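You operate a simulated robot arm through the tools that you are given. There is no shell and no other tool. Be economical: measure what you need, move in short steps, check, and stop when the job is done.

You are at the controls of a simulated robot arm. One attempt, no reset.

TASK
Reading is over: reset the empty book stand and push the leaf in.
Fine: both page clips down, the stand's back up to its steepest notch; the leaf is the side table's.

The check looks at the end state, three seconds after you hand in, the way a careful person would. Anything else that was tipped, shoved, dropped, spilled or broken makes it a failure.

THE ROBOT
A 7-joint arm with a two-finger gripper, hanging from a carriage that runs on a rail from [192.3, 0.3] to [-55.7, -0.1] (x, y) and turns from -92 to 595 degrees about z. Base frame: it is fixed where the carriage stands at the start and does not move with it; the origin is on the floor, on the carriage's upright axis, x ahead of it, y to its left, z up. Units: cm, degrees, N and s.
With the tool pointing down near the work surface it reaches from about 26 to 72 cm from the robot's upright axis, wherever it stands. Its first joint turns from -143.0 to 143.0 degrees. Places, roughly: back of the book stand [70, -30, 80]; brass page clip [70, -20, 80]; lid of the dark wooden box [50, -30, 80]; side table leaf [30, -20, 70]; steel page clip [70, -20, 80]. Payload 1.37 kg.
The tool frame sits at the grasp point between the pads (the TCP): z along the fingers, y along the line on which they close. The tips reach 1.6 cm beyond it. The gripper opens to 9.2 cm. The gripper's body begins 7.4 cm behind the TCP.
Orientation is that of the tool frame in the base frame, as [roll, pitch, yaw] about the fixed x, y, z axes, in that order (R = Rz(yaw) Ry(pitch) Rx(roll)). With the fingers straight down and closing along the base's y, the tool's x points along the base's -x, its y along +y and its z along -z.

THE INTERFACE
- The arm moves only by the tool drive_tool. Its argument "deltas" is a list of rows, each an object (a shift or turn left out is 0, a gripper value left out holds the last) with "slide": the shift along the tool's x, y, z in cm, a list of three; "delta_rot": the turn, a rotation vector about the tool's x, y, z in degrees, a list of three; "hand": the opening in per cent of the stroke, from 0 (shut) to 100 (fully open). In form: [{"slide": [x, y, z], "delta_rot": [ax, ay, az], "hand": hand}, ...]. A call has 1 to 8 rows; each row is the pose to reach, as a shift and turn from the pose commanded when the call began, along the tool's axes at that moment. A row lasts 0.2 s, in which the tool goes at most 5 cm and 8.6 degrees; a call with a longer step from one row to the next is refused whole, and so is a gripper value outside its range. Where a pose cannot be reached the arm comes as near as it can. A force on the tool above 40 N (or 10 N above the force at the start of the call, whichever is more), or a blocked arm, ends the call early, and 0.2 s more pass. The fingers move at their own pace and stop on an object; they squeeze with about 26 N. The grip force told is the motor's: it shows also when the fingers shut on nothing. Time passes only in rows, and 0.2 s behind the last, so rows that repeat a pose let the fingers close. The reply holds the time, the measured pose of the TCP, the force on the tool along the base axes, the opening and the grip force, in the units named above and with some noise, with the torque about the TCP (base axes, N m) and any sound that the robot's microphone picked up.
- Cameras (640 x 400 px; columns grow to the right, rows downward): "scene" is now at [25.67, -4, 164.91]; the picture's right is [-0.75, -0.66, 0.00], its down [-0.61, 0.70, -0.36] and it looks along [0.24, -0.27, -0.93] (base axes); focal length 214 px, centre (320, 200). "wrist" rides on the gripper at [7.1, 1.9, -11.1] in the tool frame; the picture's right is [-0.26, 0.96, 0.00], its down [-0.78, -0.21, -0.59] and it looks along [-0.57, -0.15, 0.81] (tool axes); focal length 280 px, centre (320, 200). There is no depth. A picture from a camera that has moved, and an enlarged one, comes with that camera's place and axes in the base frame and with its lens.
- capture(camera): a new picture of that camera. It takes no simulated time.
- lift_body(by): slides the trunk up (or, below 0, down) by that many cm; the arm and the scene camera ride with it, the base frame stays. It gives what a move gives, with no picture.
- base_move(legs): drives the robot by 1 to 6 legs, each [ahead, left, turn to the left] in cm, cm and degrees, along the robot's own axes; the way and the turn of a leg run together, so that a leg with both is an arc; at most 150 cm and 180 degrees a leg. The arm and the cameras ride along, it lands a little off, and it stops where it bumps. It keeps to its track: a leg is cut to what the track allows. It gives what a move gives.
- head_to(pan, tilt): turns the head with the scene camera to pan (to the left, within 155 degrees either way) and tilt (down, from -29 to 69), counted from straight ahead of the robot. It gives what a move gives.
- enlarge(camera, box): a new picture of the part [left, top, right, bottom] of that camera's present view, enlarged. It takes no simulated time.
- hand_in(): hands the job in; it is judged then, once.

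Work in short steps. Places have to be worked out from the pictures, the camera data and where the tool is seen: move nearer, look again, correct. Check each grasp and each placing, and mend what went wrong. You have 120 turns and 90 pictures in all, those below and enlarged ones among them. Open the gripper and draw the arm clear of the work before you hand the job in, unless the task says otherwise; then end with one line.

The tools are called as a command line: name --argument value ..., lists and objects as JSON in quotes. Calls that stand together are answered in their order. drive_tool: Moves the arm, as the interface text tells. Its arguments: {"type":"object","properties":{"deltas":{"type":"array"}},"required":["deltas"]} The other tools are called the same way: lift_body (by) slides the trunk up or down; base_move (legs) drives the base; head_to (pan, tilt) turns the head that bears the scene camera; capture (camera) takes a picture; enlarge (camera, box) takes an enlarged picture of a part of a camera's view; hand_in () hands the job in.

At the start:

```text
clock: 0.0
position: [78.5, -14.23, 126.99]
tcp_rot: [180.0, 0.2, 179.9]
force: [0.3, -1.2, -0.1]
torque: [0.0, 0.01, 0.02]
grip_width: 9.18
grip_force: 0.0
trunk travel left (down, up): [-32.0, 26.1]
robot x, y, heading: [-0.04, 0.08, 0.3]
head pan, tilt: [-48.9, 68.8]
```

scene: 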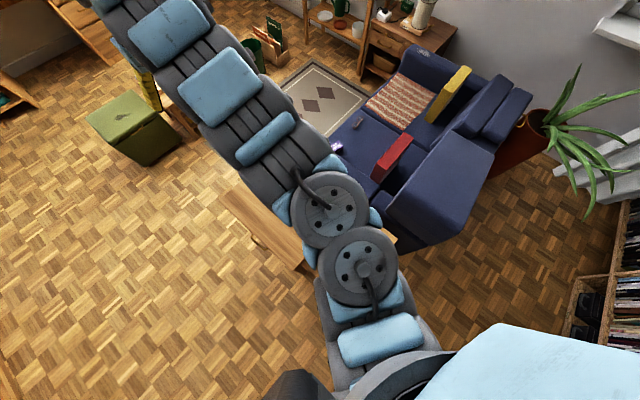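
wrist: 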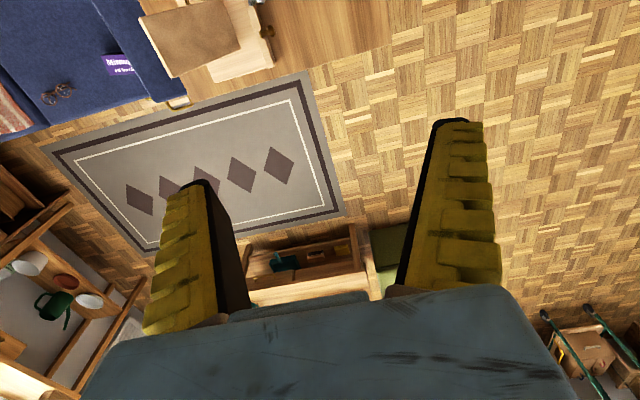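

The stand shows at the top of the wrist view. I'll enlarge that part and look at the scene camera's region near it.

enlarge --camera "wrist" --box '[100, 0, 340, 150]'

drive_tool --deltas '[{"slide": [5, 0, 0]}, {"slide": [10, 0, 0]}, {"slide": [15, 0, 0]}, {"slide": [20, 0, 0]}, {"slide": [25, 0, 0]}]'

capture --camera "wrist"

```text
2.67 times, centred on (220, 75) of wrist
camera zoom: at [71.42, -12.13, 138.15], right [0.26, 0.96, 0.0], down [0.78, -0.21, 0.59], along [0.57, -0.15, -0.81], focal length 748 px, centre (587, 533)
```

zoom: 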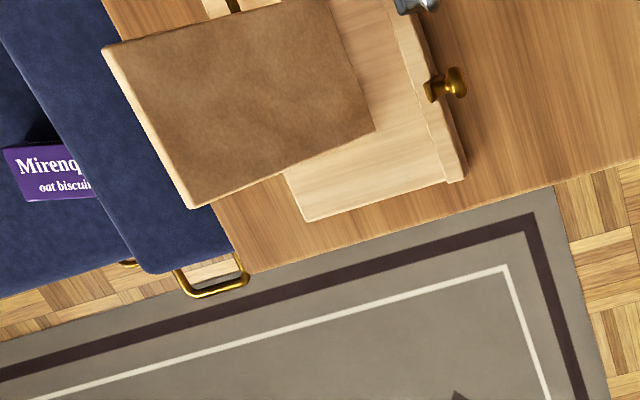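

```text
clock: 1.2
position: [69.01, -16.39, 122.97]
tcp_rot: [180.0, 0.3, 180.0]
force: [0.5, -0.3, -0.7]
torque: [0.04, 0.0, -0.02]
grip_width: 9.19
grip_force: 0.1
out of reach, approached as far as the arm can: row 1, 2, 3, 4, 5
trunk travel left (down, up): [-32.0, 26.1]
robot x, y, heading: [0.08, -0.04, -0.0]
head pan, tilt: [-48.9, 68.8]
```

```text
86 pictures are left
camera wrist: at [61.83, -14.5, 134.08], right [0.26, 0.96, 0.0], down [0.78, -0.21, 0.59], along [0.57, -0.15, -0.81], focal length 280 px, centre (320, 200)
```

wrist: 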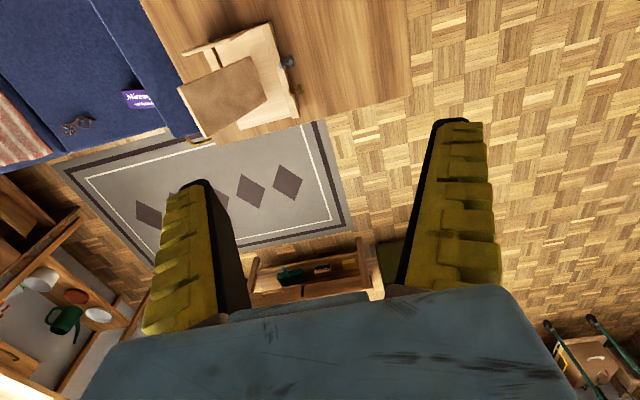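

The arm can't come back in at this height; I'll drive the carriage back to get a view over the whole table.

base_move --legs '[[-35, 0, 0]]'

capture --camera "wrist"

head_to --pan -30 --tilt 45

capture --camera "scene"

```text
clock: 3.5
position: [34.1, -16.57, 122.87]
tcp_rot: [179.9, 0.2, 179.8]
force: [-0.6, 0.8, 0.6]
torque: [-0.01, 0.0, -0.01]
grip_width: 9.17
grip_force: 0.0
trunk travel left (down, up): [-32.0, 26.1]
robot x, y, heading: [-34.56, -0.14, -0.1]
head pan, tilt: [-48.9, 68.8]
```

```text
85 pictures are left
camera wrist: at [26.88, -14.62, 134.09], right [0.26, 0.96, 0.0], down [0.78, -0.21, 0.59], along [0.57, -0.15, -0.81], focal length 280 px, centre (320, 200)
```

wrist: 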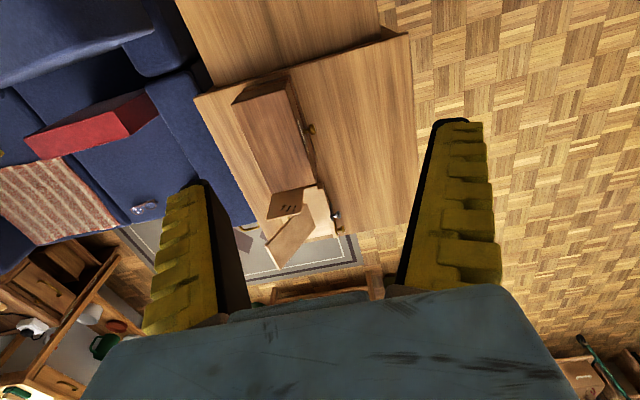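

```text
clock: 4.3
position: [34.1, -16.57, 123.0]
tcp_rot: [179.9, 0.1, 179.9]
force: [0.4, 0.1, -0.1]
torque: [-0.04, 0.0, 0.0]
grip_width: 9.19
grip_force: 0.1
trunk travel left (down, up): [-32.0, 26.1]
robot x, y, heading: [-34.76, -0.0, -0.2]
head pan, tilt: [-30.0, 45.0]
```

```text
84 pictures are left
camera scene: at [-5.92, -3.94, 167.79], right [-0.5, -0.87, 0.0], down [-0.61, 0.35, -0.71], along [0.61, -0.35, -0.71], focal length 214 px, centre (320, 200)
```

scene: 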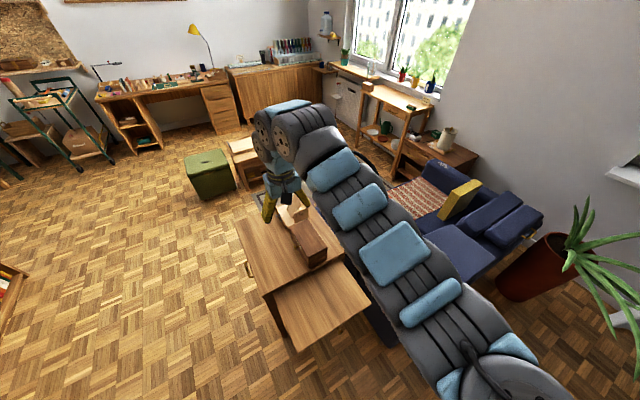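

The leaf is the slab drawn out toward the robot under the table top. Enlarging both views.

enlarge --camera "wrist" --box '[170, 0, 430, 280]'

enlarge --camera "scene" --box '[220, 170, 400, 350]'

```text
1.43 times, centred on (300, 140) of wrist
camera zoom: at [26.88, -14.62, 134.09], right [0.26, 0.96, 0.0], down [0.78, -0.21, 0.59], along [0.57, -0.15, -0.81], focal length 401 px, centre (349, 286)
```

zoom: 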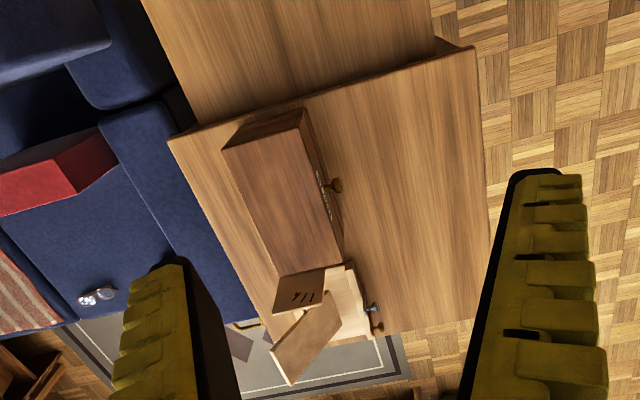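

```text
2.22 times, centred on (310, 260) of scene
camera zoom: at [-5.92, -3.94, 167.79], right [-0.5, -0.87, 0.0], down [-0.61, 0.35, -0.71], along [0.61, -0.35, -0.71], focal length 477 px, centre (342, 67)
```

zoom: 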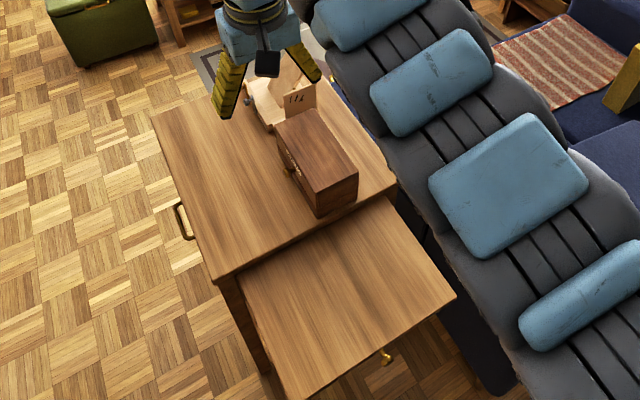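

Table top is at z≈72.5 with its near edge at x≈37, y 0..-45; the leaf is out to x≈13. Now I move closer to the stand with the wrist camera.

base_move --legs '[[15, 0, 0]]'

drive_tool --deltas '[{"slide": [0, -2, 4]}, {"slide": [0, -4, 8]}, {"slide": [0, -6, 12]}, {"slide": [0, -8, 16]}]'

capture --camera "wrist"

capture --camera "scene"

```text
clock: 5.7
position: [49.1, -16.5, 122.89]
tcp_rot: [179.9, 0.1, 179.8]
force: [-0.2, 0.1, 0.9]
torque: [-0.03, -0.02, 0.01]
grip_width: 9.19
grip_force: 0.0
trunk travel left (down, up): [-32.0, 26.1]
robot x, y, heading: [-19.87, -0.3, -0.3]
head pan, tilt: [-30.0, 45.0]
```

```text
clock: 6.7
position: [49.62, -24.61, 107.87]
tcp_rot: [-180.0, 0.3, -180.0]
force: [1.4, 0.4, 1.0]
torque: [-0.05, 0.06, 0.0]
grip_width: 9.16
grip_force: 0.1
out of reach, approached as far as the arm can: row 1, 2, 3, 4
trunk travel left (down, up): [-32.0, 26.1]
robot x, y, heading: [-20.06, -0.09, -0.1]
head pan, tilt: [-30.0, 45.0]
```

```text
81 pictures are left
camera wrist: at [42.34, -22.57, 119.08], right [0.26, 0.96, 0.0], down [0.78, -0.21, 0.59], along [0.57, -0.15, -0.81], focal length 280 px, centre (320, 200)
```

wrist: 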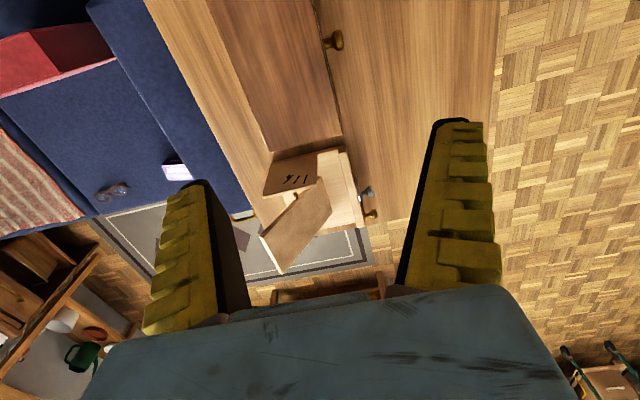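

```text
80 pictures are left
camera scene: at [9.09, -3.9, 167.83], right [-0.5, -0.87, 0.0], down [-0.61, 0.35, -0.71], along [0.61, -0.35, -0.71], focal length 214 px, centre (320, 200)
```

scene: 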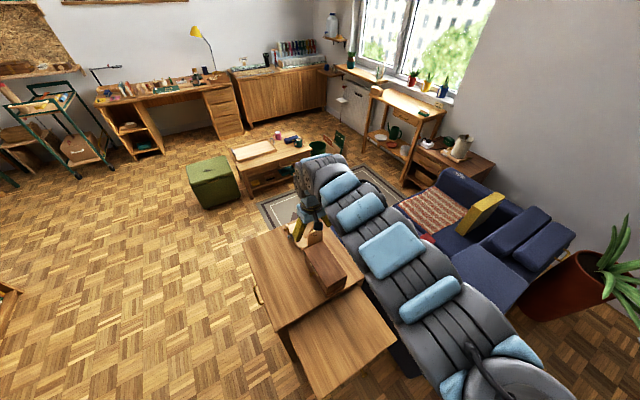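

enlarge --camera "wrist" --box '[230, 130, 400, 280]'

```text
2.67 times, centred on (315, 205) of wrist
camera zoom: at [42.34, -22.57, 119.08], right [0.26, 0.96, 0.0], down [0.78, -0.21, 0.59], along [0.57, -0.15, -0.81], focal length 748 px, centre (333, 187)
```

zoom: 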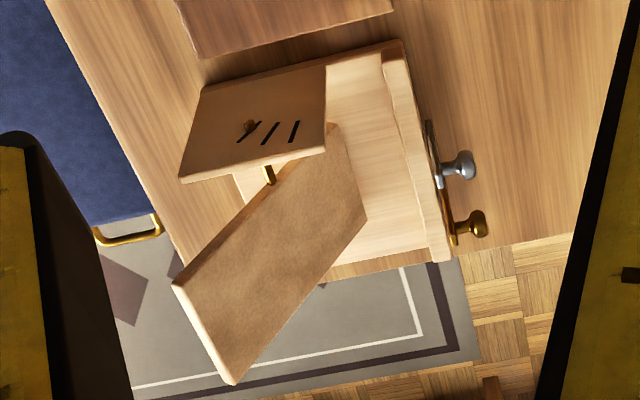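

The stand's lip with both clips is on its +y side, and the cheek with three marks is on its -x side. I'll move alongside and turn the wrist to look at it from the +y side.

base_move --legs '[[28, 0, 0]]'

drive_tool --deltas '[{"slide": [0, 2, 0], "delta_rot": [0, 0, 8]}, {"slide": [0, 4, 0], "delta_rot": [0, 0, 16]}, {"slide": [0, 6, 0], "delta_rot": [0, 0, 24]}, {"slide": [0, 8, 0], "delta_rot": [0, 0, 32]}, {"slide": [0, 10, 0], "delta_rot": [0, 0, 40]}, {"slide": [0, 12, 0], "delta_rot": [0, 0, 48]}, {"slide": [0, 14, 0], "delta_rot": [0, 0, 56]}, {"slide": [0, 16, 0], "delta_rot": [0, 0, 64]}]'

drive_tool --deltas '[{"slide": [0, 0, 2], "delta_rot": [0, 0, 8]}, {"slide": [0, 0, 4], "delta_rot": [0, 0, 16]}, {"slide": [0, 0, 6], "delta_rot": [0, 0, 26]}]'

capture --camera "wrist"

```text
clock: 8.7
position: [77.48, -24.35, 107.76]
tcp_rot: [179.8, 0.3, 179.9]
force: [-0.3, 0.3, 0.5]
torque: [0.0, 0.0, 0.0]
grip_width: 9.21
grip_force: 0.0
trunk travel left (down, up): [-32.0, 26.1]
robot x, y, heading: [7.71, -0.01, 0.3]
head pan, tilt: [-30.0, 45.0]
```

```text
clock: 10.5
position: [81.71, -9.12, 107.57]
tcp_rot: [179.8, 0.0, 115.8]
force: [0.3, -0.4, -0.1]
torque: [0.04, 0.01, 0.01]
grip_width: 9.19
grip_force: 0.0
out of reach, approached as far as the arm can: row 1, 2, 3, 4, 5, 6, 7, 8
trunk travel left (down, up): [-32.0, 26.1]
robot x, y, heading: [8.14, 0.21, -0.0]
head pan, tilt: [-30.0, 45.0]
```

```text
refused: row 3 steps farther than a row can; nothing moved
```

```text
78 pictures are left
camera wrist: at [80.19, -1.87, 118.85], right [0.98, 0.18, 0.0], down [0.15, -0.8, 0.59], along [0.11, -0.58, -0.81], focal length 280 px, centre (320, 200)
```

wrist: 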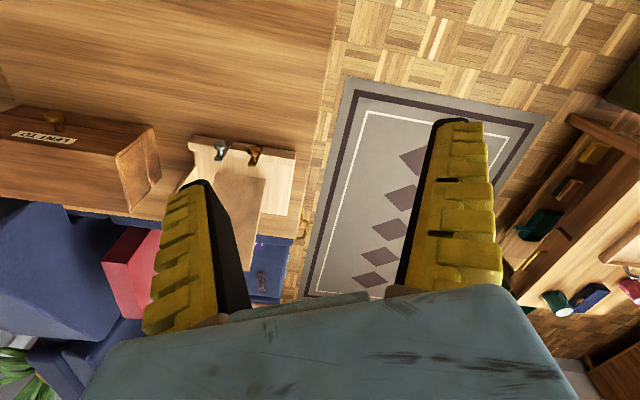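

Camera now looks along -y. I shift back 16 cm and lower the trunk 14 cm for a closer view.

base_move --legs '[[-16, 0, 0]]'

lift_body --by -12

capture --camera "wrist"

```text
clock: 11.9
position: [65.58, -9.02, 107.64]
tcp_rot: [179.9, -0.1, 115.9]
force: [-0.4, 0.0, -0.3]
torque: [-0.03, 0.03, -0.02]
grip_width: 9.2
grip_force: 0.0
trunk travel left (down, up): [-32.0, 26.1]
robot x, y, heading: [-8.08, 0.01, 0.1]
head pan, tilt: [-30.0, 45.0]
```

```text
clock: 13.4
position: [65.67, -9.09, 95.76]
tcp_rot: [179.9, -0.1, 115.9]
force: [0.3, -0.3, -1.1]
torque: [-0.02, -0.04, 0.02]
grip_width: 9.19
grip_force: 0.0
trunk travel left (down, up): [-20.0, 38.1]
robot x, y, heading: [-8.02, 0.15, -0.0]
head pan, tilt: [-30.0, 45.0]
```

```text
77 pictures are left
camera wrist: at [64.17, -1.94, 106.86], right [0.98, 0.19, 0.0], down [0.15, -0.79, 0.59], along [0.11, -0.58, -0.81], focal length 280 px, centre (320, 200)
```

wrist: 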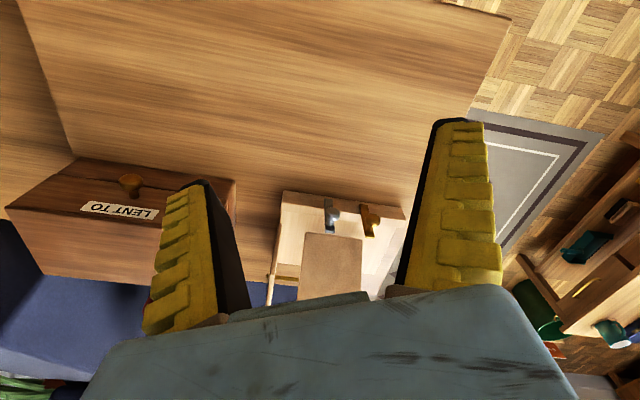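

I'll draw back toward +y and tilt the wrist to look more level at the stand.

drive_tool --deltas '[{"slide": [3, 1.5, 0], "delta_rot": [0, -8, 0]}, {"slide": [6, 3, 0], "delta_rot": [0, -16, 0]}, {"slide": [9, 4.4, 0], "delta_rot": [0, -24, 0]}, {"slide": [9, 4.4, 3], "delta_rot": [0, -32, 0]}]'

capture --camera "wrist"

```text
clock: 14.4
position: [69.84, 1.93, 91.33]
tcp_rot: [179.8, 32.1, 115.8]
force: [0.3, -0.5, 0.8]
torque: [0.02, 0.03, 0.01]
grip_width: 9.17
grip_force: 0.0
out of reach, approached as far as the arm can: row 1, 2, 3, 4
trunk travel left (down, up): [-20.0, 38.1]
robot x, y, heading: [-8.12, 0.06, -0.5]
head pan, tilt: [-30.0, 45.0]
```

```text
76 pictures are left
camera wrist: at [66.27, 13.48, 97.14], right [0.97, 0.22, 0.14], down [-0.04, -0.41, 0.91], along [0.26, -0.89, -0.38], focal length 280 px, centre (320, 200)
```

wrist: 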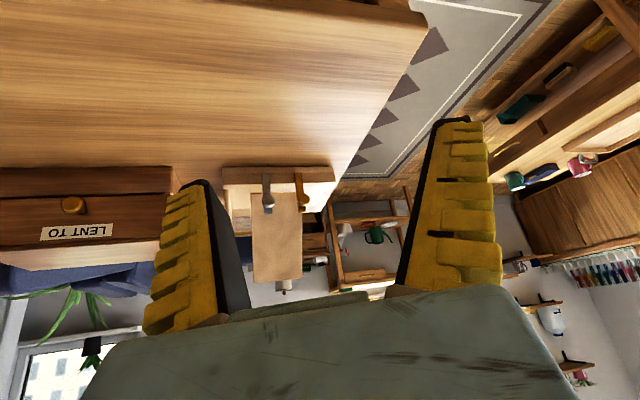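

enlarge --camera "wrist" --box '[200, 140, 360, 300]'

```text
2.50 times, centred on (280, 220) of wrist
camera zoom: at [66.27, 13.48, 97.14], right [0.97, 0.22, 0.14], down [-0.04, -0.41, 0.91], along [0.26, -0.89, -0.38], focal length 701 px, centre (420, 150)
```

zoom: 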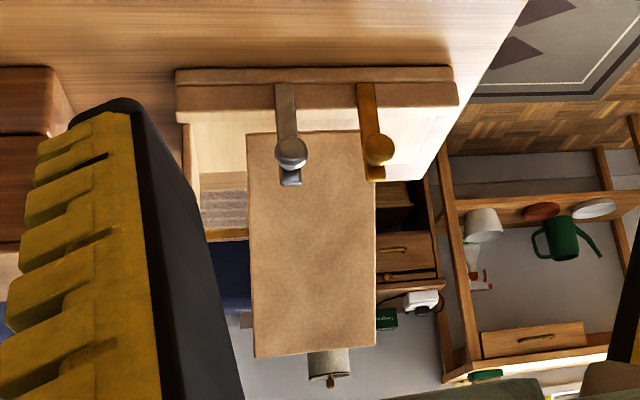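

Seen upside-down: two levers (steel, brass) stand up from the lip, each with a knob on the +y side. I'll bring the carriage nearer for arm room and get closer.

base_move --legs '[[25, 0, 0]]'

drive_tool --deltas '[{"slide": [2.5, -4, -1.5]}, {"slide": [5, -8, -3]}, {"slide": [7.5, -12, -4.5]}, {"slide": [9, -16, -6]}, {"slide": [10, -20, -6]}]'

capture --camera "wrist"

```text
clock: 16.2
position: [94.97, 1.93, 91.38]
tcp_rot: [180.0, 31.9, 115.7]
force: [-0.4, 0.3, -0.2]
torque: [-0.01, 0.0, 0.02]
grip_width: 9.2
grip_force: 0.1
trunk travel left (down, up): [-20.0, 38.1]
robot x, y, heading: [17.11, -0.28, -0.0]
head pan, tilt: [-30.0, 45.0]
```

```text
clock: 17.4
position: [83.01, 9.53, 77.43]
tcp_rot: [-179.5, 31.7, 115.9]
force: [-2.5, -1.9, -1.8]
torque: [0.07, -0.21, 0.14]
grip_width: 9.2
grip_force: 0.0
out of reach, approached as far as the arm can: row 1, 2, 3, 4, 5
trunk travel left (down, up): [-20.0, 38.1]
robot x, y, heading: [17.15, -0.04, 0.2]
head pan, tilt: [-30.0, 45.0]
```

```text
74 pictures are left
camera wrist: at [79.64, 21.04, 83.31], right [0.97, 0.22, 0.13], down [-0.03, -0.41, 0.91], along [0.25, -0.89, -0.39], focal length 280 px, centre (320, 200)
```

wrist: 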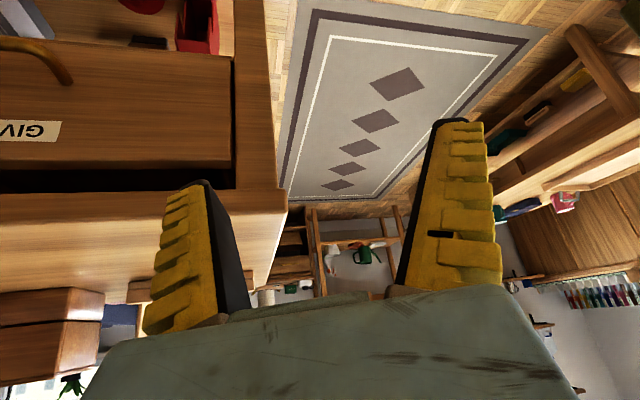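

The trunk being low cramps the arm. I raise it and then reach down to the viewing spot again.

lift_body --by 22

drive_tool --deltas '[{"slide": [0, 0, 0], "delta_rot": [0, 8, 0]}, {"slide": [0, -3, 0], "delta_rot": [0, 16, 0]}, {"slide": [0, -6, 0], "delta_rot": [0, 24, 0]}, {"slide": [0, -10, 0], "delta_rot": [0, 24, 0]}]'

```text
clock: 19.8
position: [83.52, 9.25, 99.75]
tcp_rot: [-179.6, 31.9, 115.8]
force: [-0.5, 0.4, 0.1]
torque: [0.01, -0.02, 0.01]
grip_width: 9.17
grip_force: 0.1
trunk travel left (down, up): [-42.0, 16.1]
robot x, y, heading: [16.98, 0.01, -0.1]
head pan, tilt: [-30.0, 45.0]
```

```text
clock: 20.8
position: [82.45, 7.15, 96.17]
tcp_rot: [-179.5, 7.8, 115.6]
force: [0.1, -0.4, -0.1]
torque: [0.0, 0.0, 0.02]
grip_width: 9.19
grip_force: 0.0
out of reach, approached as far as the arm can: row 1, 2, 3, 4
trunk travel left (down, up): [-42.0, 16.1]
robot x, y, heading: [16.9, -0.19, -0.0]
head pan, tilt: [-30.0, 45.0]
```

Still limited; I want to see the arm's configuration to understand the limit.

head_to --pan 0 --tilt 40

capture --camera "scene"

```text
clock: 21.7
position: [82.62, 7.14, 96.18]
tcp_rot: [-179.4, 8.0, 115.6]
force: [0.6, 0.3, -0.4]
torque: [0.01, -0.01, 0.0]
grip_width: 9.2
grip_force: 0.1
trunk travel left (down, up): [-42.0, 16.1]
robot x, y, heading: [16.94, -0.0, -0.1]
head pan, tilt: [0.0, 40.0]
```

```text
73 pictures are left
camera scene: at [47.59, 0.16, 178.53], right [0.0, -1.0, 0.0], down [-0.64, 0.0, -0.77], along [0.77, 0.0, -0.64], focal length 214 px, centre (320, 200)
```

scene: 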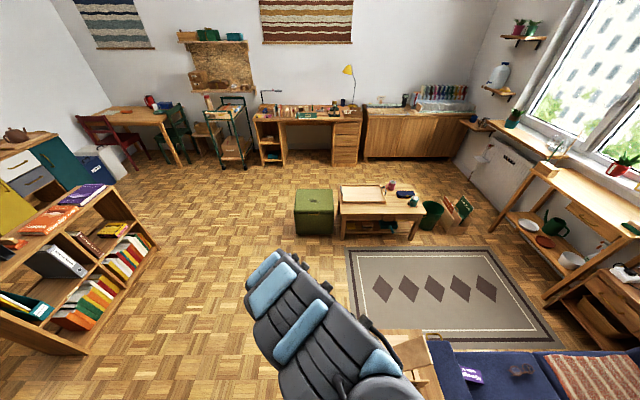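

head_to --pan 0 --tilt 69

capture --camera "scene"

```text
clock: 22.6
position: [82.6, 7.04, 96.15]
tcp_rot: [-179.4, 7.8, 115.6]
force: [-0.3, 0.7, -0.2]
torque: [-0.03, 0.03, -0.05]
grip_width: 9.19
grip_force: 0.0
trunk travel left (down, up): [-42.0, 16.1]
robot x, y, heading: [17.02, -0.16, 0.0]
head pan, tilt: [0.0, 68.8]
```

```text
72 pictures are left
camera scene: at [44.68, 0.17, 174.92], right [0.0, -1.0, 0.0], down [-0.93, 0.0, -0.36], along [0.36, 0.0, -0.93], focal length 214 px, centre (320, 200)
```

scene: 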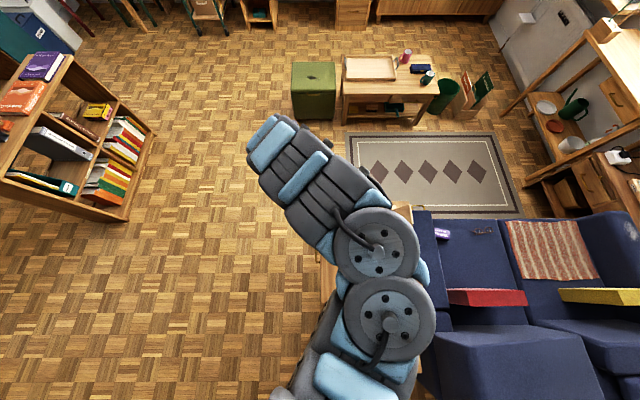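

Raising the trunk to the top so the arm hangs deeper relative to its shoulder, where it has reach; then trying the viewing pose.

lift_body --by 16

drive_tool --deltas '[{"slide": [0, -4, 3]}, {"slide": [0, -8, 6]}, {"slide": [0, -12, 9]}, {"slide": [0, -16, 12]}]'

capture --camera "wrist"

```text
clock: 24.5
position: [82.55, 7.17, 112.27]
tcp_rot: [-179.4, 8.0, 115.6]
force: [1.1, 0.3, 0.0]
torque: [-0.02, 0.02, -0.01]
grip_width: 9.18
grip_force: 0.1
trunk travel left (down, up): [-58.0, 0.1]
robot x, y, heading: [17.24, 0.06, -0.3]
head pan, tilt: [0.0, 68.8]
```

```text
clock: 25.5
position: [80.09, -1.05, 107.64]
tcp_rot: [-176.8, 9.5, 115.2]
force: [-0.2, 2.4, -0.6]
torque: [-0.21, -0.05, 0.01]
grip_width: 9.18
grip_force: 0.0
out of reach, approached as far as the arm can: row 1, 2, 3, 4
trunk travel left (down, up): [-58.0, 0.1]
robot x, y, heading: [17.2, 0.1, -0.1]
head pan, tilt: [0.0, 68.8]
```

```text
71 pictures are left
camera wrist: at [78.53, 7.99, 117.46], right [0.99, 0.17, -0.01], down [0.12, -0.68, 0.72], along [0.11, -0.71, -0.69], focal length 280 px, centre (320, 200)
```

wrist: 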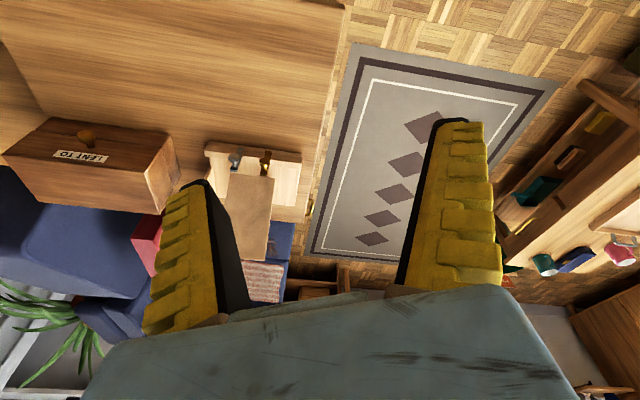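

I'll turn the yaw back toward 180 and untilt, testing whether the wrist limits the arm.

drive_tool --deltas '[{"delta_rot": [0, 0, -8]}, {"delta_rot": [0, 0, -16]}, {"delta_rot": [0, 0, -24]}, {"delta_rot": [0, 0, -32]}, {"delta_rot": [0, 0, -40]}, {"delta_rot": [0, 0, -48]}, {"delta_rot": [0, 0, -56]}, {"delta_rot": [0, 0, -64]}]'

drive_tool --deltas '[{"slide": [4, 0, 2], "delta_rot": [0, 5, 0]}, {"slide": [8, 0, 4], "delta_rot": [0, 5, 0]}, {"slide": [12, 0, 6], "delta_rot": [0, 5, 0]}, {"slide": [16, 0, 8], "delta_rot": [0, 5, 0]}, {"slide": [20, 0, 10], "delta_rot": [0, 5, 0]}]'

capture --camera "scene"

```text
clock: 27.3
position: [80.36, -1.25, 107.94]
tcp_rot: [-170.1, 1.6, 179.0]
force: [-0.4, -0.3, -0.4]
torque: [0.0, 0.04, 0.0]
grip_width: 9.2
grip_force: 0.0
trunk travel left (down, up): [-58.0, 0.1]
robot x, y, heading: [17.23, -0.1, -0.1]
head pan, tilt: [0.0, 68.8]
```

```text
clock: 28.5
position: [65.1, -2.09, 92.46]
tcp_rot: [-170.1, -3.3, 178.1]
force: [0.6, 0.8, -0.4]
torque: [-0.03, 0.11, -0.02]
grip_width: 9.19
grip_force: 0.0
out of reach, approached as far as the arm can: row 2, 3, 4, 5
trunk travel left (down, up): [-58.0, 0.1]
robot x, y, heading: [16.98, -0.17, -0.2]
head pan, tilt: [0.0, 68.8]
```

```text
70 pictures are left
camera scene: at [44.68, 0.2, 190.92], right [0.0, -1.0, 0.0], down [-0.93, 0.0, -0.36], along [0.36, 0.0, -0.93], focal length 214 px, centre (320, 200)
```

scene: 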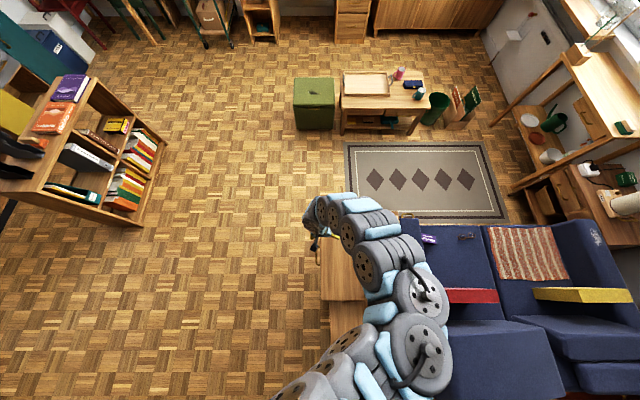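

At depth the inner reach improves (z≈92 → 48 cm radius). Now yaw toward -y again here and level, moving to x≈72.

drive_tool --deltas '[{"slide": [-3, 0, 0], "delta_rot": [5, 0, 6]}, {"slide": [-6, 0, 0], "delta_rot": [10, 0, 12]}, {"slide": [-6, 0, 0], "delta_rot": [10, 0, 20]}, {"slide": [-6, 0, 0], "delta_rot": [10, 0, 28]}, {"slide": [-6, 0, 0], "delta_rot": [10, 0, 36]}, {"slide": [-6, 0, 0], "delta_rot": [10, 0, 44]}, {"slide": [-6, 0, 0], "delta_rot": [10, 0, 52]}, {"slide": [-6, 0, 0], "delta_rot": [10, 0, 60]}]'

capture --camera "wrist"

```text
clock: 30.3
position: [70.87, -2.5, 92.25]
tcp_rot: [-163.6, 11.8, 119.6]
force: [-0.6, -0.6, 0.1]
torque: [0.0, 0.02, 0.02]
grip_width: 9.24
grip_force: 0.1
trunk travel left (down, up): [-58.0, 0.1]
robot x, y, heading: [17.03, 0.11, -0.3]
head pan, tilt: [0.0, 68.8]
```

```text
69 pictures are left
camera wrist: at [70.68, 7.76, 100.74], right [0.96, 0.19, -0.21], down [0.28, -0.57, 0.77], along [0.02, -0.8, -0.6], focal length 280 px, centre (320, 200)
```

wrist: 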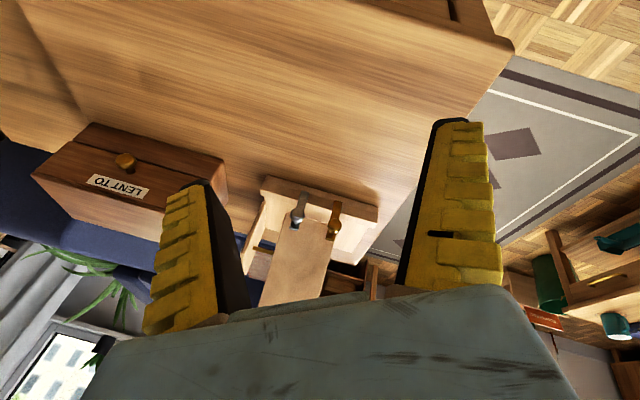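

enlarge --camera "wrist" --box '[225, 160, 400, 310]'

```text
2.67 times, centred on (312, 235) of wrist
camera zoom: at [70.68, 7.76, 100.74], right [0.96, 0.19, -0.21], down [0.28, -0.57, 0.77], along [0.02, -0.8, -0.6], focal length 748 px, centre (340, 107)
```

zoom: 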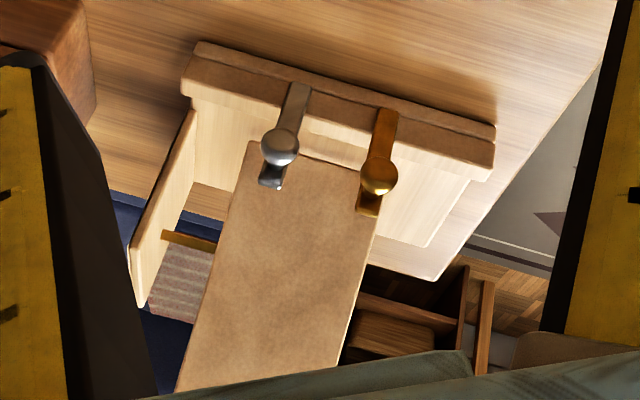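

The back carries a brass pin at its -x side going into the cheek. I go round to look at the cheek from -x.

drive_tool --deltas '[{"delta_rot": [-1.3, 0, -8]}, {"delta_rot": [-2.6, 0, -16]}, {"delta_rot": [-4, 0, -24]}, {"delta_rot": [-5.3, 0, -32]}, {"delta_rot": [-6.6, 0, -40]}, {"delta_rot": [-8, 0, -48]}, {"delta_rot": [-9.2, 0, -55]}, {"delta_rot": [-10, 0, -60]}]'

drive_tool --deltas '[{"slide": [2, -3, 0], "delta_rot": [5, 1, -2]}, {"slide": [4, -6, 0], "delta_rot": [10, 3, -2]}]'

drive_tool --deltas '[{"slide": [2, -4, 0]}, {"slide": [4, -8, 0]}, {"slide": [6, -12, 0]}, {"slide": [8, -16, 0]}, {"slide": [9, -20, 0]}, {"slide": [10, -24, 0]}]'

capture --camera "wrist"

```text
clock: 32.1
position: [70.9, -2.55, 92.29]
tcp_rot: [-170.0, -3.3, 178.2]
force: [-0.4, 0.2, 0.2]
torque: [-0.03, 0.03, -0.03]
grip_width: 9.21
grip_force: 0.0
trunk travel left (down, up): [-58.0, 0.1]
robot x, y, heading: [17.22, -0.36, -0.3]
head pan, tilt: [0.0, 68.8]
```

```text
clock: 32.7
position: [66.82, -8.28, 93.47]
tcp_rot: [-159.9, -6.6, 179.5]
force: [-0.1, 1.4, 0.6]
torque: [-0.02, 0.03, -0.01]
grip_width: 9.2
grip_force: 0.1
trunk travel left (down, up): [-58.0, 0.1]
robot x, y, heading: [17.27, 0.44, -0.2]
head pan, tilt: [0.0, 68.8]
```

```text
clock: 34.1
position: [61.49, -33.23, 98.39]
tcp_rot: [-160.2, -6.9, 179.3]
force: [-0.2, 2.2, -0.5]
torque: [-0.06, 0.05, 0.02]
grip_width: 9.2
grip_force: 0.1
out of reach, approached as far as the arm can: row 2, 3, 4, 5, 6
trunk travel left (down, up): [-58.0, 0.1]
robot x, y, heading: [17.33, -0.12, -0.4]
head pan, tilt: [0.0, 68.8]
```

```text
67 pictures are left
camera wrist: at [55.58, -27.64, 109.05], right [0.23, 0.91, -0.36], down [0.85, -0.01, 0.53], along [0.48, -0.42, -0.77], focal length 280 px, centre (320, 200)
```

wrist: 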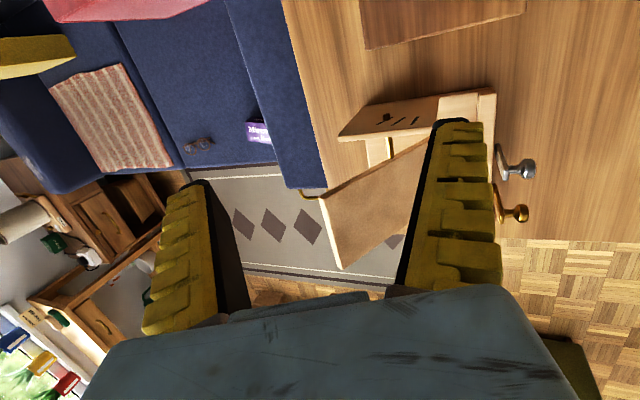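

Zoom on the cheek.

enlarge --camera "wrist" --box '[315, 80, 445, 200]'

```text
3.33 times, centred on (380, 140) of wrist
camera zoom: at [55.58, -27.64, 109.05], right [0.23, 0.91, -0.36], down [0.85, -0.01, 0.53], along [0.48, -0.42, -0.77], focal length 935 px, centre (120, 400)
```

zoom: 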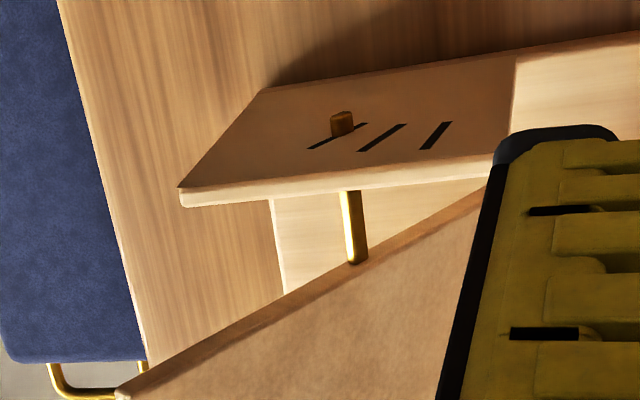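

The pin sits in the leftmost of three radial slots (flattest). I level the tool again for clean measuring.

drive_tool --deltas '[{"delta_rot": [-8, -3, 0]}, {"delta_rot": [-16, -5, 0]}, {"delta_rot": [-20, -7, 0]}]'

enlarge --camera "wrist" --box '[160, 0, 480, 300]'

```text
clock: 34.9
position: [61.54, -33.3, 98.34]
tcp_rot: [179.8, 0.2, -179.5]
force: [-0.5, 0.0, -0.1]
torque: [-0.04, 0.01, 0.0]
grip_width: 9.19
grip_force: 0.1
trunk travel left (down, up): [-58.0, 0.1]
robot x, y, heading: [16.8, 0.02, -0.1]
head pan, tilt: [0.0, 68.8]
```

```text
1.33 times, centred on (320, 150) of wrist
camera zoom: at [54.27, -31.47, 109.63], right [0.25, 0.97, 0.0], down [0.78, -0.21, 0.59], along [0.57, -0.15, -0.81], focal length 374 px, centre (320, 267)
```

zoom: 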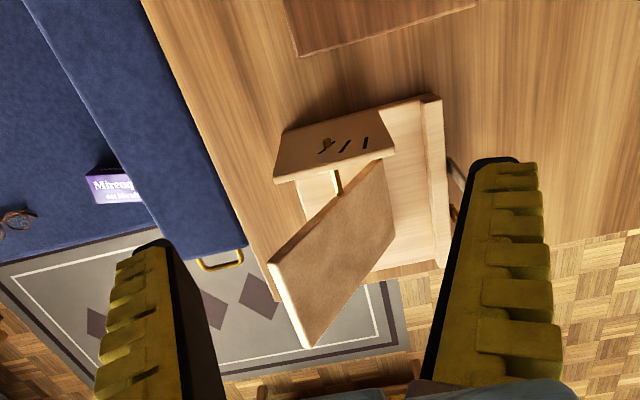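

From this view: the back spans x≈68–77, hinge at about y=-29, z=75, top edge at y≈-38.7, z≈88.4 (≈54°). I'll bring the carriage nearer, close the fingers, and go behind the back (its -y side) for a gentle test push.

base_move --legs '[[14, 0, 0]]'

drive_tool --deltas '[{"slide": [0.6, -4, 0], "hand": 0}, {"slide": [1.2, -8, 0]}, {"slide": [1.8, -12, 0]}, {"slide": [2.4, -15, 0]}, {"slide": [2.4, -15, 0]}]'

```text
clock: 36.2
position: [75.41, -33.18, 98.45]
tcp_rot: [179.8, 0.2, -179.5]
force: [-0.3, 0.0, -0.8]
torque: [-0.03, -0.01, 0.02]
grip_width: 9.19
grip_force: 0.0
trunk travel left (down, up): [-58.0, 0.1]
robot x, y, heading: [31.03, 0.09, 0.1]
head pan, tilt: [0.0, 68.8]
```

```text
clock: 37.4
position: [73.03, -48.31, 98.38]
tcp_rot: [179.8, 0.2, -179.4]
force: [0.4, 0.4, 0.2]
torque: [-0.03, -0.01, 0.01]
grip_width: 0.02
grip_force: 25.7
trunk travel left (down, up): [-58.0, 0.1]
robot x, y, heading: [31.03, -0.01, -0.0]
head pan, tilt: [0.0, 68.8]
```

Now behind the back and above it; take a look, then descend.

drive_tool --deltas '[{"slide": [0, 0, 4]}, {"slide": [0, 0, 8]}, {"slide": [0, 0, 12]}]'

capture --camera "wrist"

head_to --pan -50 --tilt 60

capture --camera "scene"

```text
clock: 38.2
position: [72.5, -47.28, 90.15]
tcp_rot: [179.8, 0.2, -179.4]
force: [0.0, 0.4, 0.3]
torque: [-0.01, 0.01, 0.04]
grip_width: 0.0
grip_force: 26.6
out of reach, approached as far as the arm can: row 2, 3
trunk travel left (down, up): [-58.0, 0.1]
robot x, y, heading: [30.59, -0.09, -0.1]
head pan, tilt: [0.0, 68.8]
```

```text
64 pictures are left
camera wrist: at [65.36, -45.53, 101.36], right [0.25, 0.97, 0.0], down [0.78, -0.21, 0.59], along [0.57, -0.15, -0.81], focal length 280 px, centre (320, 200)
```

wrist: 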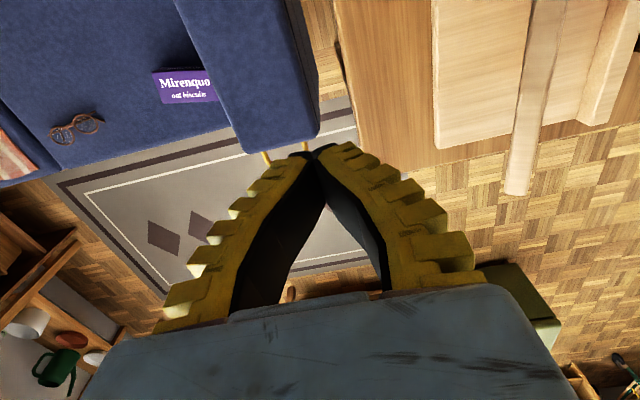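

```text
clock: 39.4
position: [72.58, -47.49, 90.25]
tcp_rot: [179.7, 0.2, -179.5]
force: [-0.8, 0.3, -0.2]
torque: [-0.01, 0.0, -0.02]
grip_width: 0.02
grip_force: 26.4
trunk travel left (down, up): [-58.0, 0.1]
robot x, y, heading: [31.1, 0.03, 0.1]
head pan, tilt: [-50.0, 60.0]
```

```text
63 pictures are left
camera scene: at [57.24, -4.89, 191.85], right [-0.77, -0.64, 0.0], down [-0.56, 0.66, -0.5], along [0.32, -0.38, -0.87], focal length 214 px, centre (320, 200)
```

scene: 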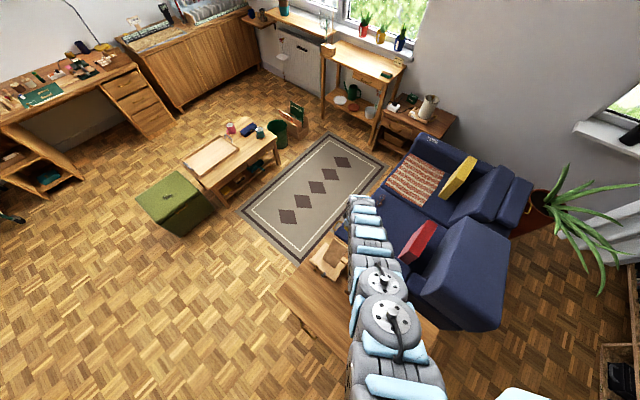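

The arm is at its stretch limit now; lowering the trunk 5 cm brings the fingers to z≈85, beside the upper part of the back.

lift_body --by -5

drive_tool --deltas '[{"slide": [0, 1.5, 0]}, {"slide": [0, 3, 0]}]'

```text
clock: 40.3
position: [72.74, -47.41, 85.17]
tcp_rot: [179.9, 0.2, -179.5]
force: [0.2, -0.2, 0.1]
torque: [-0.02, 0.02, -0.03]
grip_width: 0.02
grip_force: 26.2
trunk travel left (down, up): [-53.0, 5.1]
robot x, y, heading: [30.69, 0.14, -0.0]
head pan, tilt: [-50.0, 60.0]
```

```text
clock: 40.9
position: [72.49, -44.41, 85.25]
tcp_rot: [179.9, 0.1, -179.5]
force: [-0.1, 0.4, -0.3]
torque: [-0.03, -0.03, 0.04]
grip_width: 0.0
grip_force: 25.7
trunk travel left (down, up): [-53.0, 5.1]
robot x, y, heading: [31.26, 0.19, -0.0]
head pan, tilt: [-50.0, 60.0]
```

Approach slowly, half-centimetre rows, watching for contact.

drive_tool --deltas '[{"slide": [0, 1, 0]}, {"slide": [0, 2, 0]}, {"slide": [0, 3, 0]}, {"slide": [0, 3.5, 0]}, {"slide": [0, 4, 0]}]'

drive_tool --deltas '[{"slide": [0, 0.5, 0]}, {"slide": [0, 1, 0]}]'

drive_tool --deltas '[{"slide": [0, 0.5, 0]}, {"slide": [0, 1, 0]}]'

```text
clock: 42.1
position: [72.58, -41.24, 85.54]
tcp_rot: [-179.7, 0.3, -179.6]
force: [-8.6, -20.7, 25.3]
torque: [1.74, -0.73, 0.0]
grip_width: 0.02
grip_force: 25.9
trunk travel left (down, up): [-53.0, 5.1]
robot x, y, heading: [31.02, 0.29, -0.0]
head pan, tilt: [-50.0, 60.0]
```

```text
clock: 42.7
position: [72.71, -39.17, 84.99]
tcp_rot: [179.7, 0.1, -179.4]
force: [1.2, -1.3, 0.8]
torque: [0.05, 0.03, -0.06]
grip_width: 0.02
grip_force: 25.8
trunk travel left (down, up): [-53.0, 5.1]
robot x, y, heading: [31.02, 0.28, -0.2]
head pan, tilt: [-50.0, 60.0]
```

```text
clock: 43.3
position: [72.59, -38.64, 85.23]
tcp_rot: [179.9, 0.2, -179.5]
force: [-2.1, -9.3, 7.6]
torque: [0.72, -0.09, -0.02]
grip_width: 0.0
grip_force: 26.2
trunk travel left (down, up): [-53.0, 5.1]
robot x, y, heading: [31.44, -0.11, -0.1]
head pan, tilt: [-50.0, 60.0]
```

Resistance of ~33 N, then it gave way. I must see whether it clicked over or the stand slid.

capture --camera "wrist"

enlarge --camera "scene" --box '[280, 210, 400, 310]'

```text
62 pictures are left
camera wrist: at [65.31, -36.85, 96.53], right [0.25, 0.97, 0.0], down [0.78, -0.21, 0.59], along [0.57, -0.15, -0.81], focal length 280 px, centre (320, 200)
```

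wrist: 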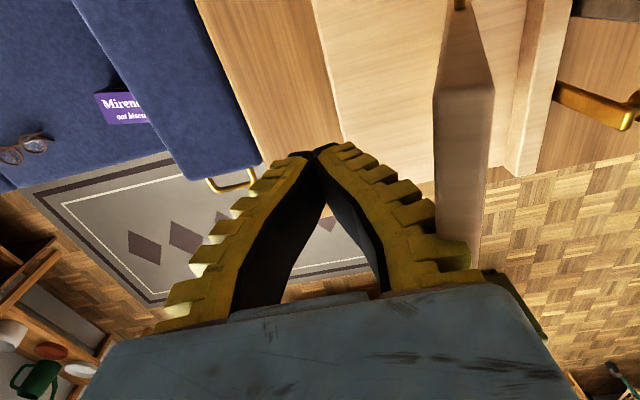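

```text
4.00 times, centred on (340, 260) of scene
camera zoom: at [57.24, -4.96, 186.88], right [-0.77, -0.64, 0.0], down [-0.56, 0.66, -0.5], along [0.32, -0.39, -0.87], focal length 858 px, centre (240, -40)
```

zoom: 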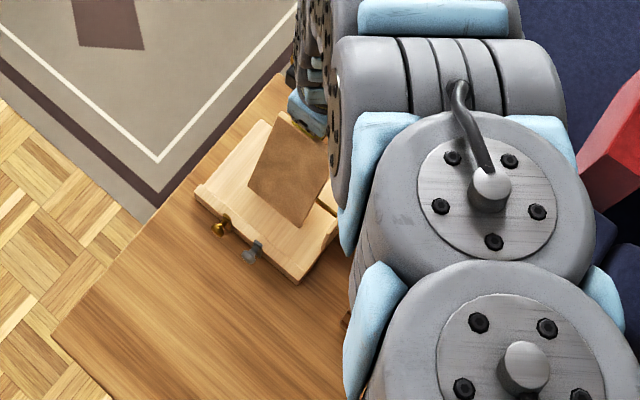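

I back off and return to the earlier viewpoint to compare the stand's place and the pin.

drive_tool --deltas '[{"slide": [0, -2, 0]}, {"slide": [0, -4, 0]}, {"slide": [0, -6, 0]}]'

lift_body --by 5

drive_tool --deltas '[{"slide": [0, 0, -4]}, {"slide": [0, 0, -8]}]'

base_move --legs '[[-14, 0, 0]]'

drive_tool --deltas '[{"slide": [-1, 3, 0]}, {"slide": [-2, 6, 0]}, {"slide": [-3, 9, 0]}, {"slide": [-3, 11.5, 0]}]'

enlarge --camera "wrist" --box '[160, 0, 480, 300]'

```text
clock: 44.1
position: [72.71, -44.44, 85.27]
tcp_rot: [179.9, 0.2, -179.5]
force: [0.1, 0.6, -0.6]
torque: [-0.05, 0.02, -0.02]
grip_width: 0.0
grip_force: 26.1
trunk travel left (down, up): [-53.0, 5.1]
robot x, y, heading: [30.96, 0.23, -0.3]
head pan, tilt: [-50.0, 60.0]
```

```text
clock: 45.0
position: [72.53, -44.49, 90.28]
tcp_rot: [179.7, 0.1, -179.5]
force: [-0.5, 0.5, -0.3]
torque: [-0.01, 0.0, -0.01]
grip_width: 0.0
grip_force: 26.3
trunk travel left (down, up): [-58.0, 0.1]
robot x, y, heading: [31.07, -0.34, -0.2]
head pan, tilt: [-50.0, 60.0]
```

```text
clock: 45.6
position: [72.55, -44.33, 98.16]
tcp_rot: [179.7, 0.1, -179.5]
force: [-1.0, 0.2, -1.3]
torque: [-0.07, -0.05, -0.03]
grip_width: 0.03
grip_force: 26.3
trunk travel left (down, up): [-58.0, 0.1]
robot x, y, heading: [31.28, -0.1, 0.0]
head pan, tilt: [-50.0, 60.0]
```

```text
clock: 47.0
position: [58.68, -44.45, 98.23]
tcp_rot: [179.8, 0.2, -179.5]
force: [-0.3, -0.5, -0.3]
torque: [0.0, -0.01, 0.04]
grip_width: 0.0
grip_force: 26.1
trunk travel left (down, up): [-58.0, 0.1]
robot x, y, heading: [16.59, -0.29, -0.1]
head pan, tilt: [-50.0, 60.0]
```

```text
clock: 48.0
position: [61.38, -33.05, 98.23]
tcp_rot: [179.9, 0.2, -179.6]
force: [-0.5, -1.0, 0.6]
torque: [0.1, -0.05, 0.02]
grip_width: 0.0
grip_force: 25.9
trunk travel left (down, up): [-58.0, 0.1]
robot x, y, heading: [17.19, 0.12, -0.1]
head pan, tilt: [-50.0, 60.0]
```

```text
1.33 times, centred on (320, 150) of wrist
camera zoom: at [54.15, -31.18, 109.4], right [0.25, 0.97, 0.0], down [0.78, -0.21, 0.59], along [0.57, -0.15, -0.81], focal length 374 px, centre (320, 267)
```

zoom: 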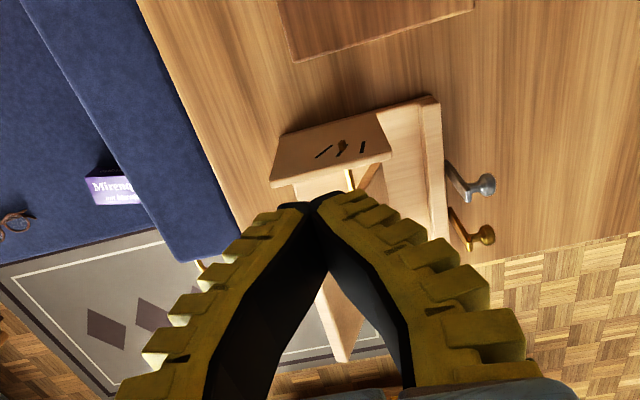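

The stand hasn't moved and the pin is now in the middle slot — it's a ratchet. One more push the same way for the steepest slot.

drive_tool --deltas '[{"slide": [0, -4, 0]}, {"slide": [1.5, -8, 0]}, {"slide": [3, -12, 0]}]'

base_move --legs '[[14, 0, 0]]'

drive_tool --deltas '[{"slide": [0, 0, 4]}, {"slide": [0, 0, 8]}]'

lift_body --by -5

drive_tool --deltas '[{"slide": [0, 2, 0]}, {"slide": [0, 4, 0]}, {"slide": [0, 5.5, 0]}]'

```text
clock: 48.8
position: [58.51, -44.92, 98.24]
tcp_rot: [179.8, 0.2, -179.3]
force: [-0.5, 1.1, 0.6]
torque: [-0.06, 0.03, -0.01]
grip_width: 0.0
grip_force: 26.0
trunk travel left (down, up): [-58.0, 0.1]
robot x, y, heading: [17.31, -0.38, -0.1]
head pan, tilt: [-50.0, 60.0]
```

```text
clock: 50.1
position: [72.44, -44.8, 98.14]
tcp_rot: [179.7, 0.2, -179.4]
force: [0.1, -0.5, -0.2]
torque: [0.04, 0.01, -0.02]
grip_width: 0.0
grip_force: 26.1
trunk travel left (down, up): [-58.0, 0.1]
robot x, y, heading: [31.14, -0.17, -0.2]
head pan, tilt: [-50.0, 60.0]
```

```text
clock: 50.7
position: [72.06, -44.8, 89.82]
tcp_rot: [179.8, 0.1, -179.6]
force: [0.5, -0.6, -1.1]
torque: [0.02, -0.06, 0.03]
grip_width: 0.0
grip_force: 26.0
trunk travel left (down, up): [-58.0, 0.1]
robot x, y, heading: [30.96, -0.09, -0.3]
head pan, tilt: [-50.0, 60.0]
```

```text
clock: 51.6
position: [72.47, -44.99, 85.13]
tcp_rot: [179.8, 0.1, -179.4]
force: [-0.6, -0.4, -0.3]
torque: [-0.03, 0.01, -0.02]
grip_width: 0.01
grip_force: 26.3
trunk travel left (down, up): [-53.0, 5.1]
robot x, y, heading: [31.12, -0.15, 0.1]
head pan, tilt: [-50.0, 60.0]
```

```text
clock: 52.4
position: [72.35, -39.49, 85.29]
tcp_rot: [179.9, 0.3, -179.5]
force: [0.4, -0.2, 0.2]
torque: [0.04, 0.0, -0.02]
grip_width: 0.01
grip_force: 26.4
trunk travel left (down, up): [-53.0, 5.1]
robot x, y, heading: [30.95, -0.15, 0.0]
head pan, tilt: [-50.0, 60.0]
```

Now the push, in small rows.

drive_tool --deltas '[{"slide": [0, 0.5, 0]}, {"slide": [0, 1, 0]}, {"slide": [0, 1.4, 0]}, {"slide": [0, 1.8, 0]}, {"slide": [0, 2.1, 0]}]'

```text
clock: 53.5
position: [72.51, -38.25, 85.34]
tcp_rot: [-179.7, 0.4, -179.7]
force: [-5.1, -10.8, 26.0]
torque: [1.67, -0.17, 0.24]
grip_width: 0.0
grip_force: 26.1
trunk travel left (down, up): [-53.0, 5.1]
robot x, y, heading: [31.01, 0.12, -0.1]
head pan, tilt: [-50.0, 60.0]
stopped in row 5: the force on the tool passed its limit at 42 N (the readings are from after the stop); the commanded pose is now the measured one
```

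The V-shaped fingers bear on the top edge with much vertical force. I back off, rise so only the fingertips engage, and push again.

drive_tool --deltas '[{"slide": [0, -1, 0]}, {"slide": [0, -1.5, -2]}, {"slide": [0, -1.5, -3.3]}]'

drive_tool --deltas '[{"slide": [0, 0.5, 0]}, {"slide": [0, 1, 0]}, {"slide": [0, 1.5, 0]}, {"slide": [0, 2, 0]}, {"slide": [0, 2.5, 0]}]'

```text
clock: 54.3
position: [72.44, -39.09, 88.57]
tcp_rot: [180.0, 0.3, -179.5]
force: [-0.1, 0.2, -0.3]
torque: [0.0, -0.02, 0.0]
grip_width: 0.0
grip_force: 26.0
trunk travel left (down, up): [-53.0, 5.1]
robot x, y, heading: [31.05, 0.19, -0.2]
head pan, tilt: [-50.0, 60.0]
```

```text
clock: 55.5
position: [72.36, -36.66, 88.55]
tcp_rot: [180.0, 0.3, -179.6]
force: [-0.6, -2.8, 5.4]
torque: [0.26, -0.03, -0.05]
grip_width: 0.01
grip_force: 25.6
trunk travel left (down, up): [-53.0, 5.1]
robot x, y, heading: [30.72, -0.06, -0.0]
head pan, tilt: [-50.0, 60.0]
```

drive_tool --deltas '[{"slide": [0, 0.4, 0]}, {"slide": [0, 0.8, 0]}, {"slide": [0, 1.1, 0]}]'

```text
clock: 56.3
position: [72.38, -35.87, 88.78]
tcp_rot: [-180.0, 0.4, -179.6]
force: [-6.8, -4.2, 34.1]
torque: [1.35, -0.18, 0.1]
grip_width: 0.0
grip_force: 26.3
trunk travel left (down, up): [-53.0, 5.1]
robot x, y, heading: [30.84, -0.22, -0.1]
head pan, tilt: [-50.0, 60.0]
```

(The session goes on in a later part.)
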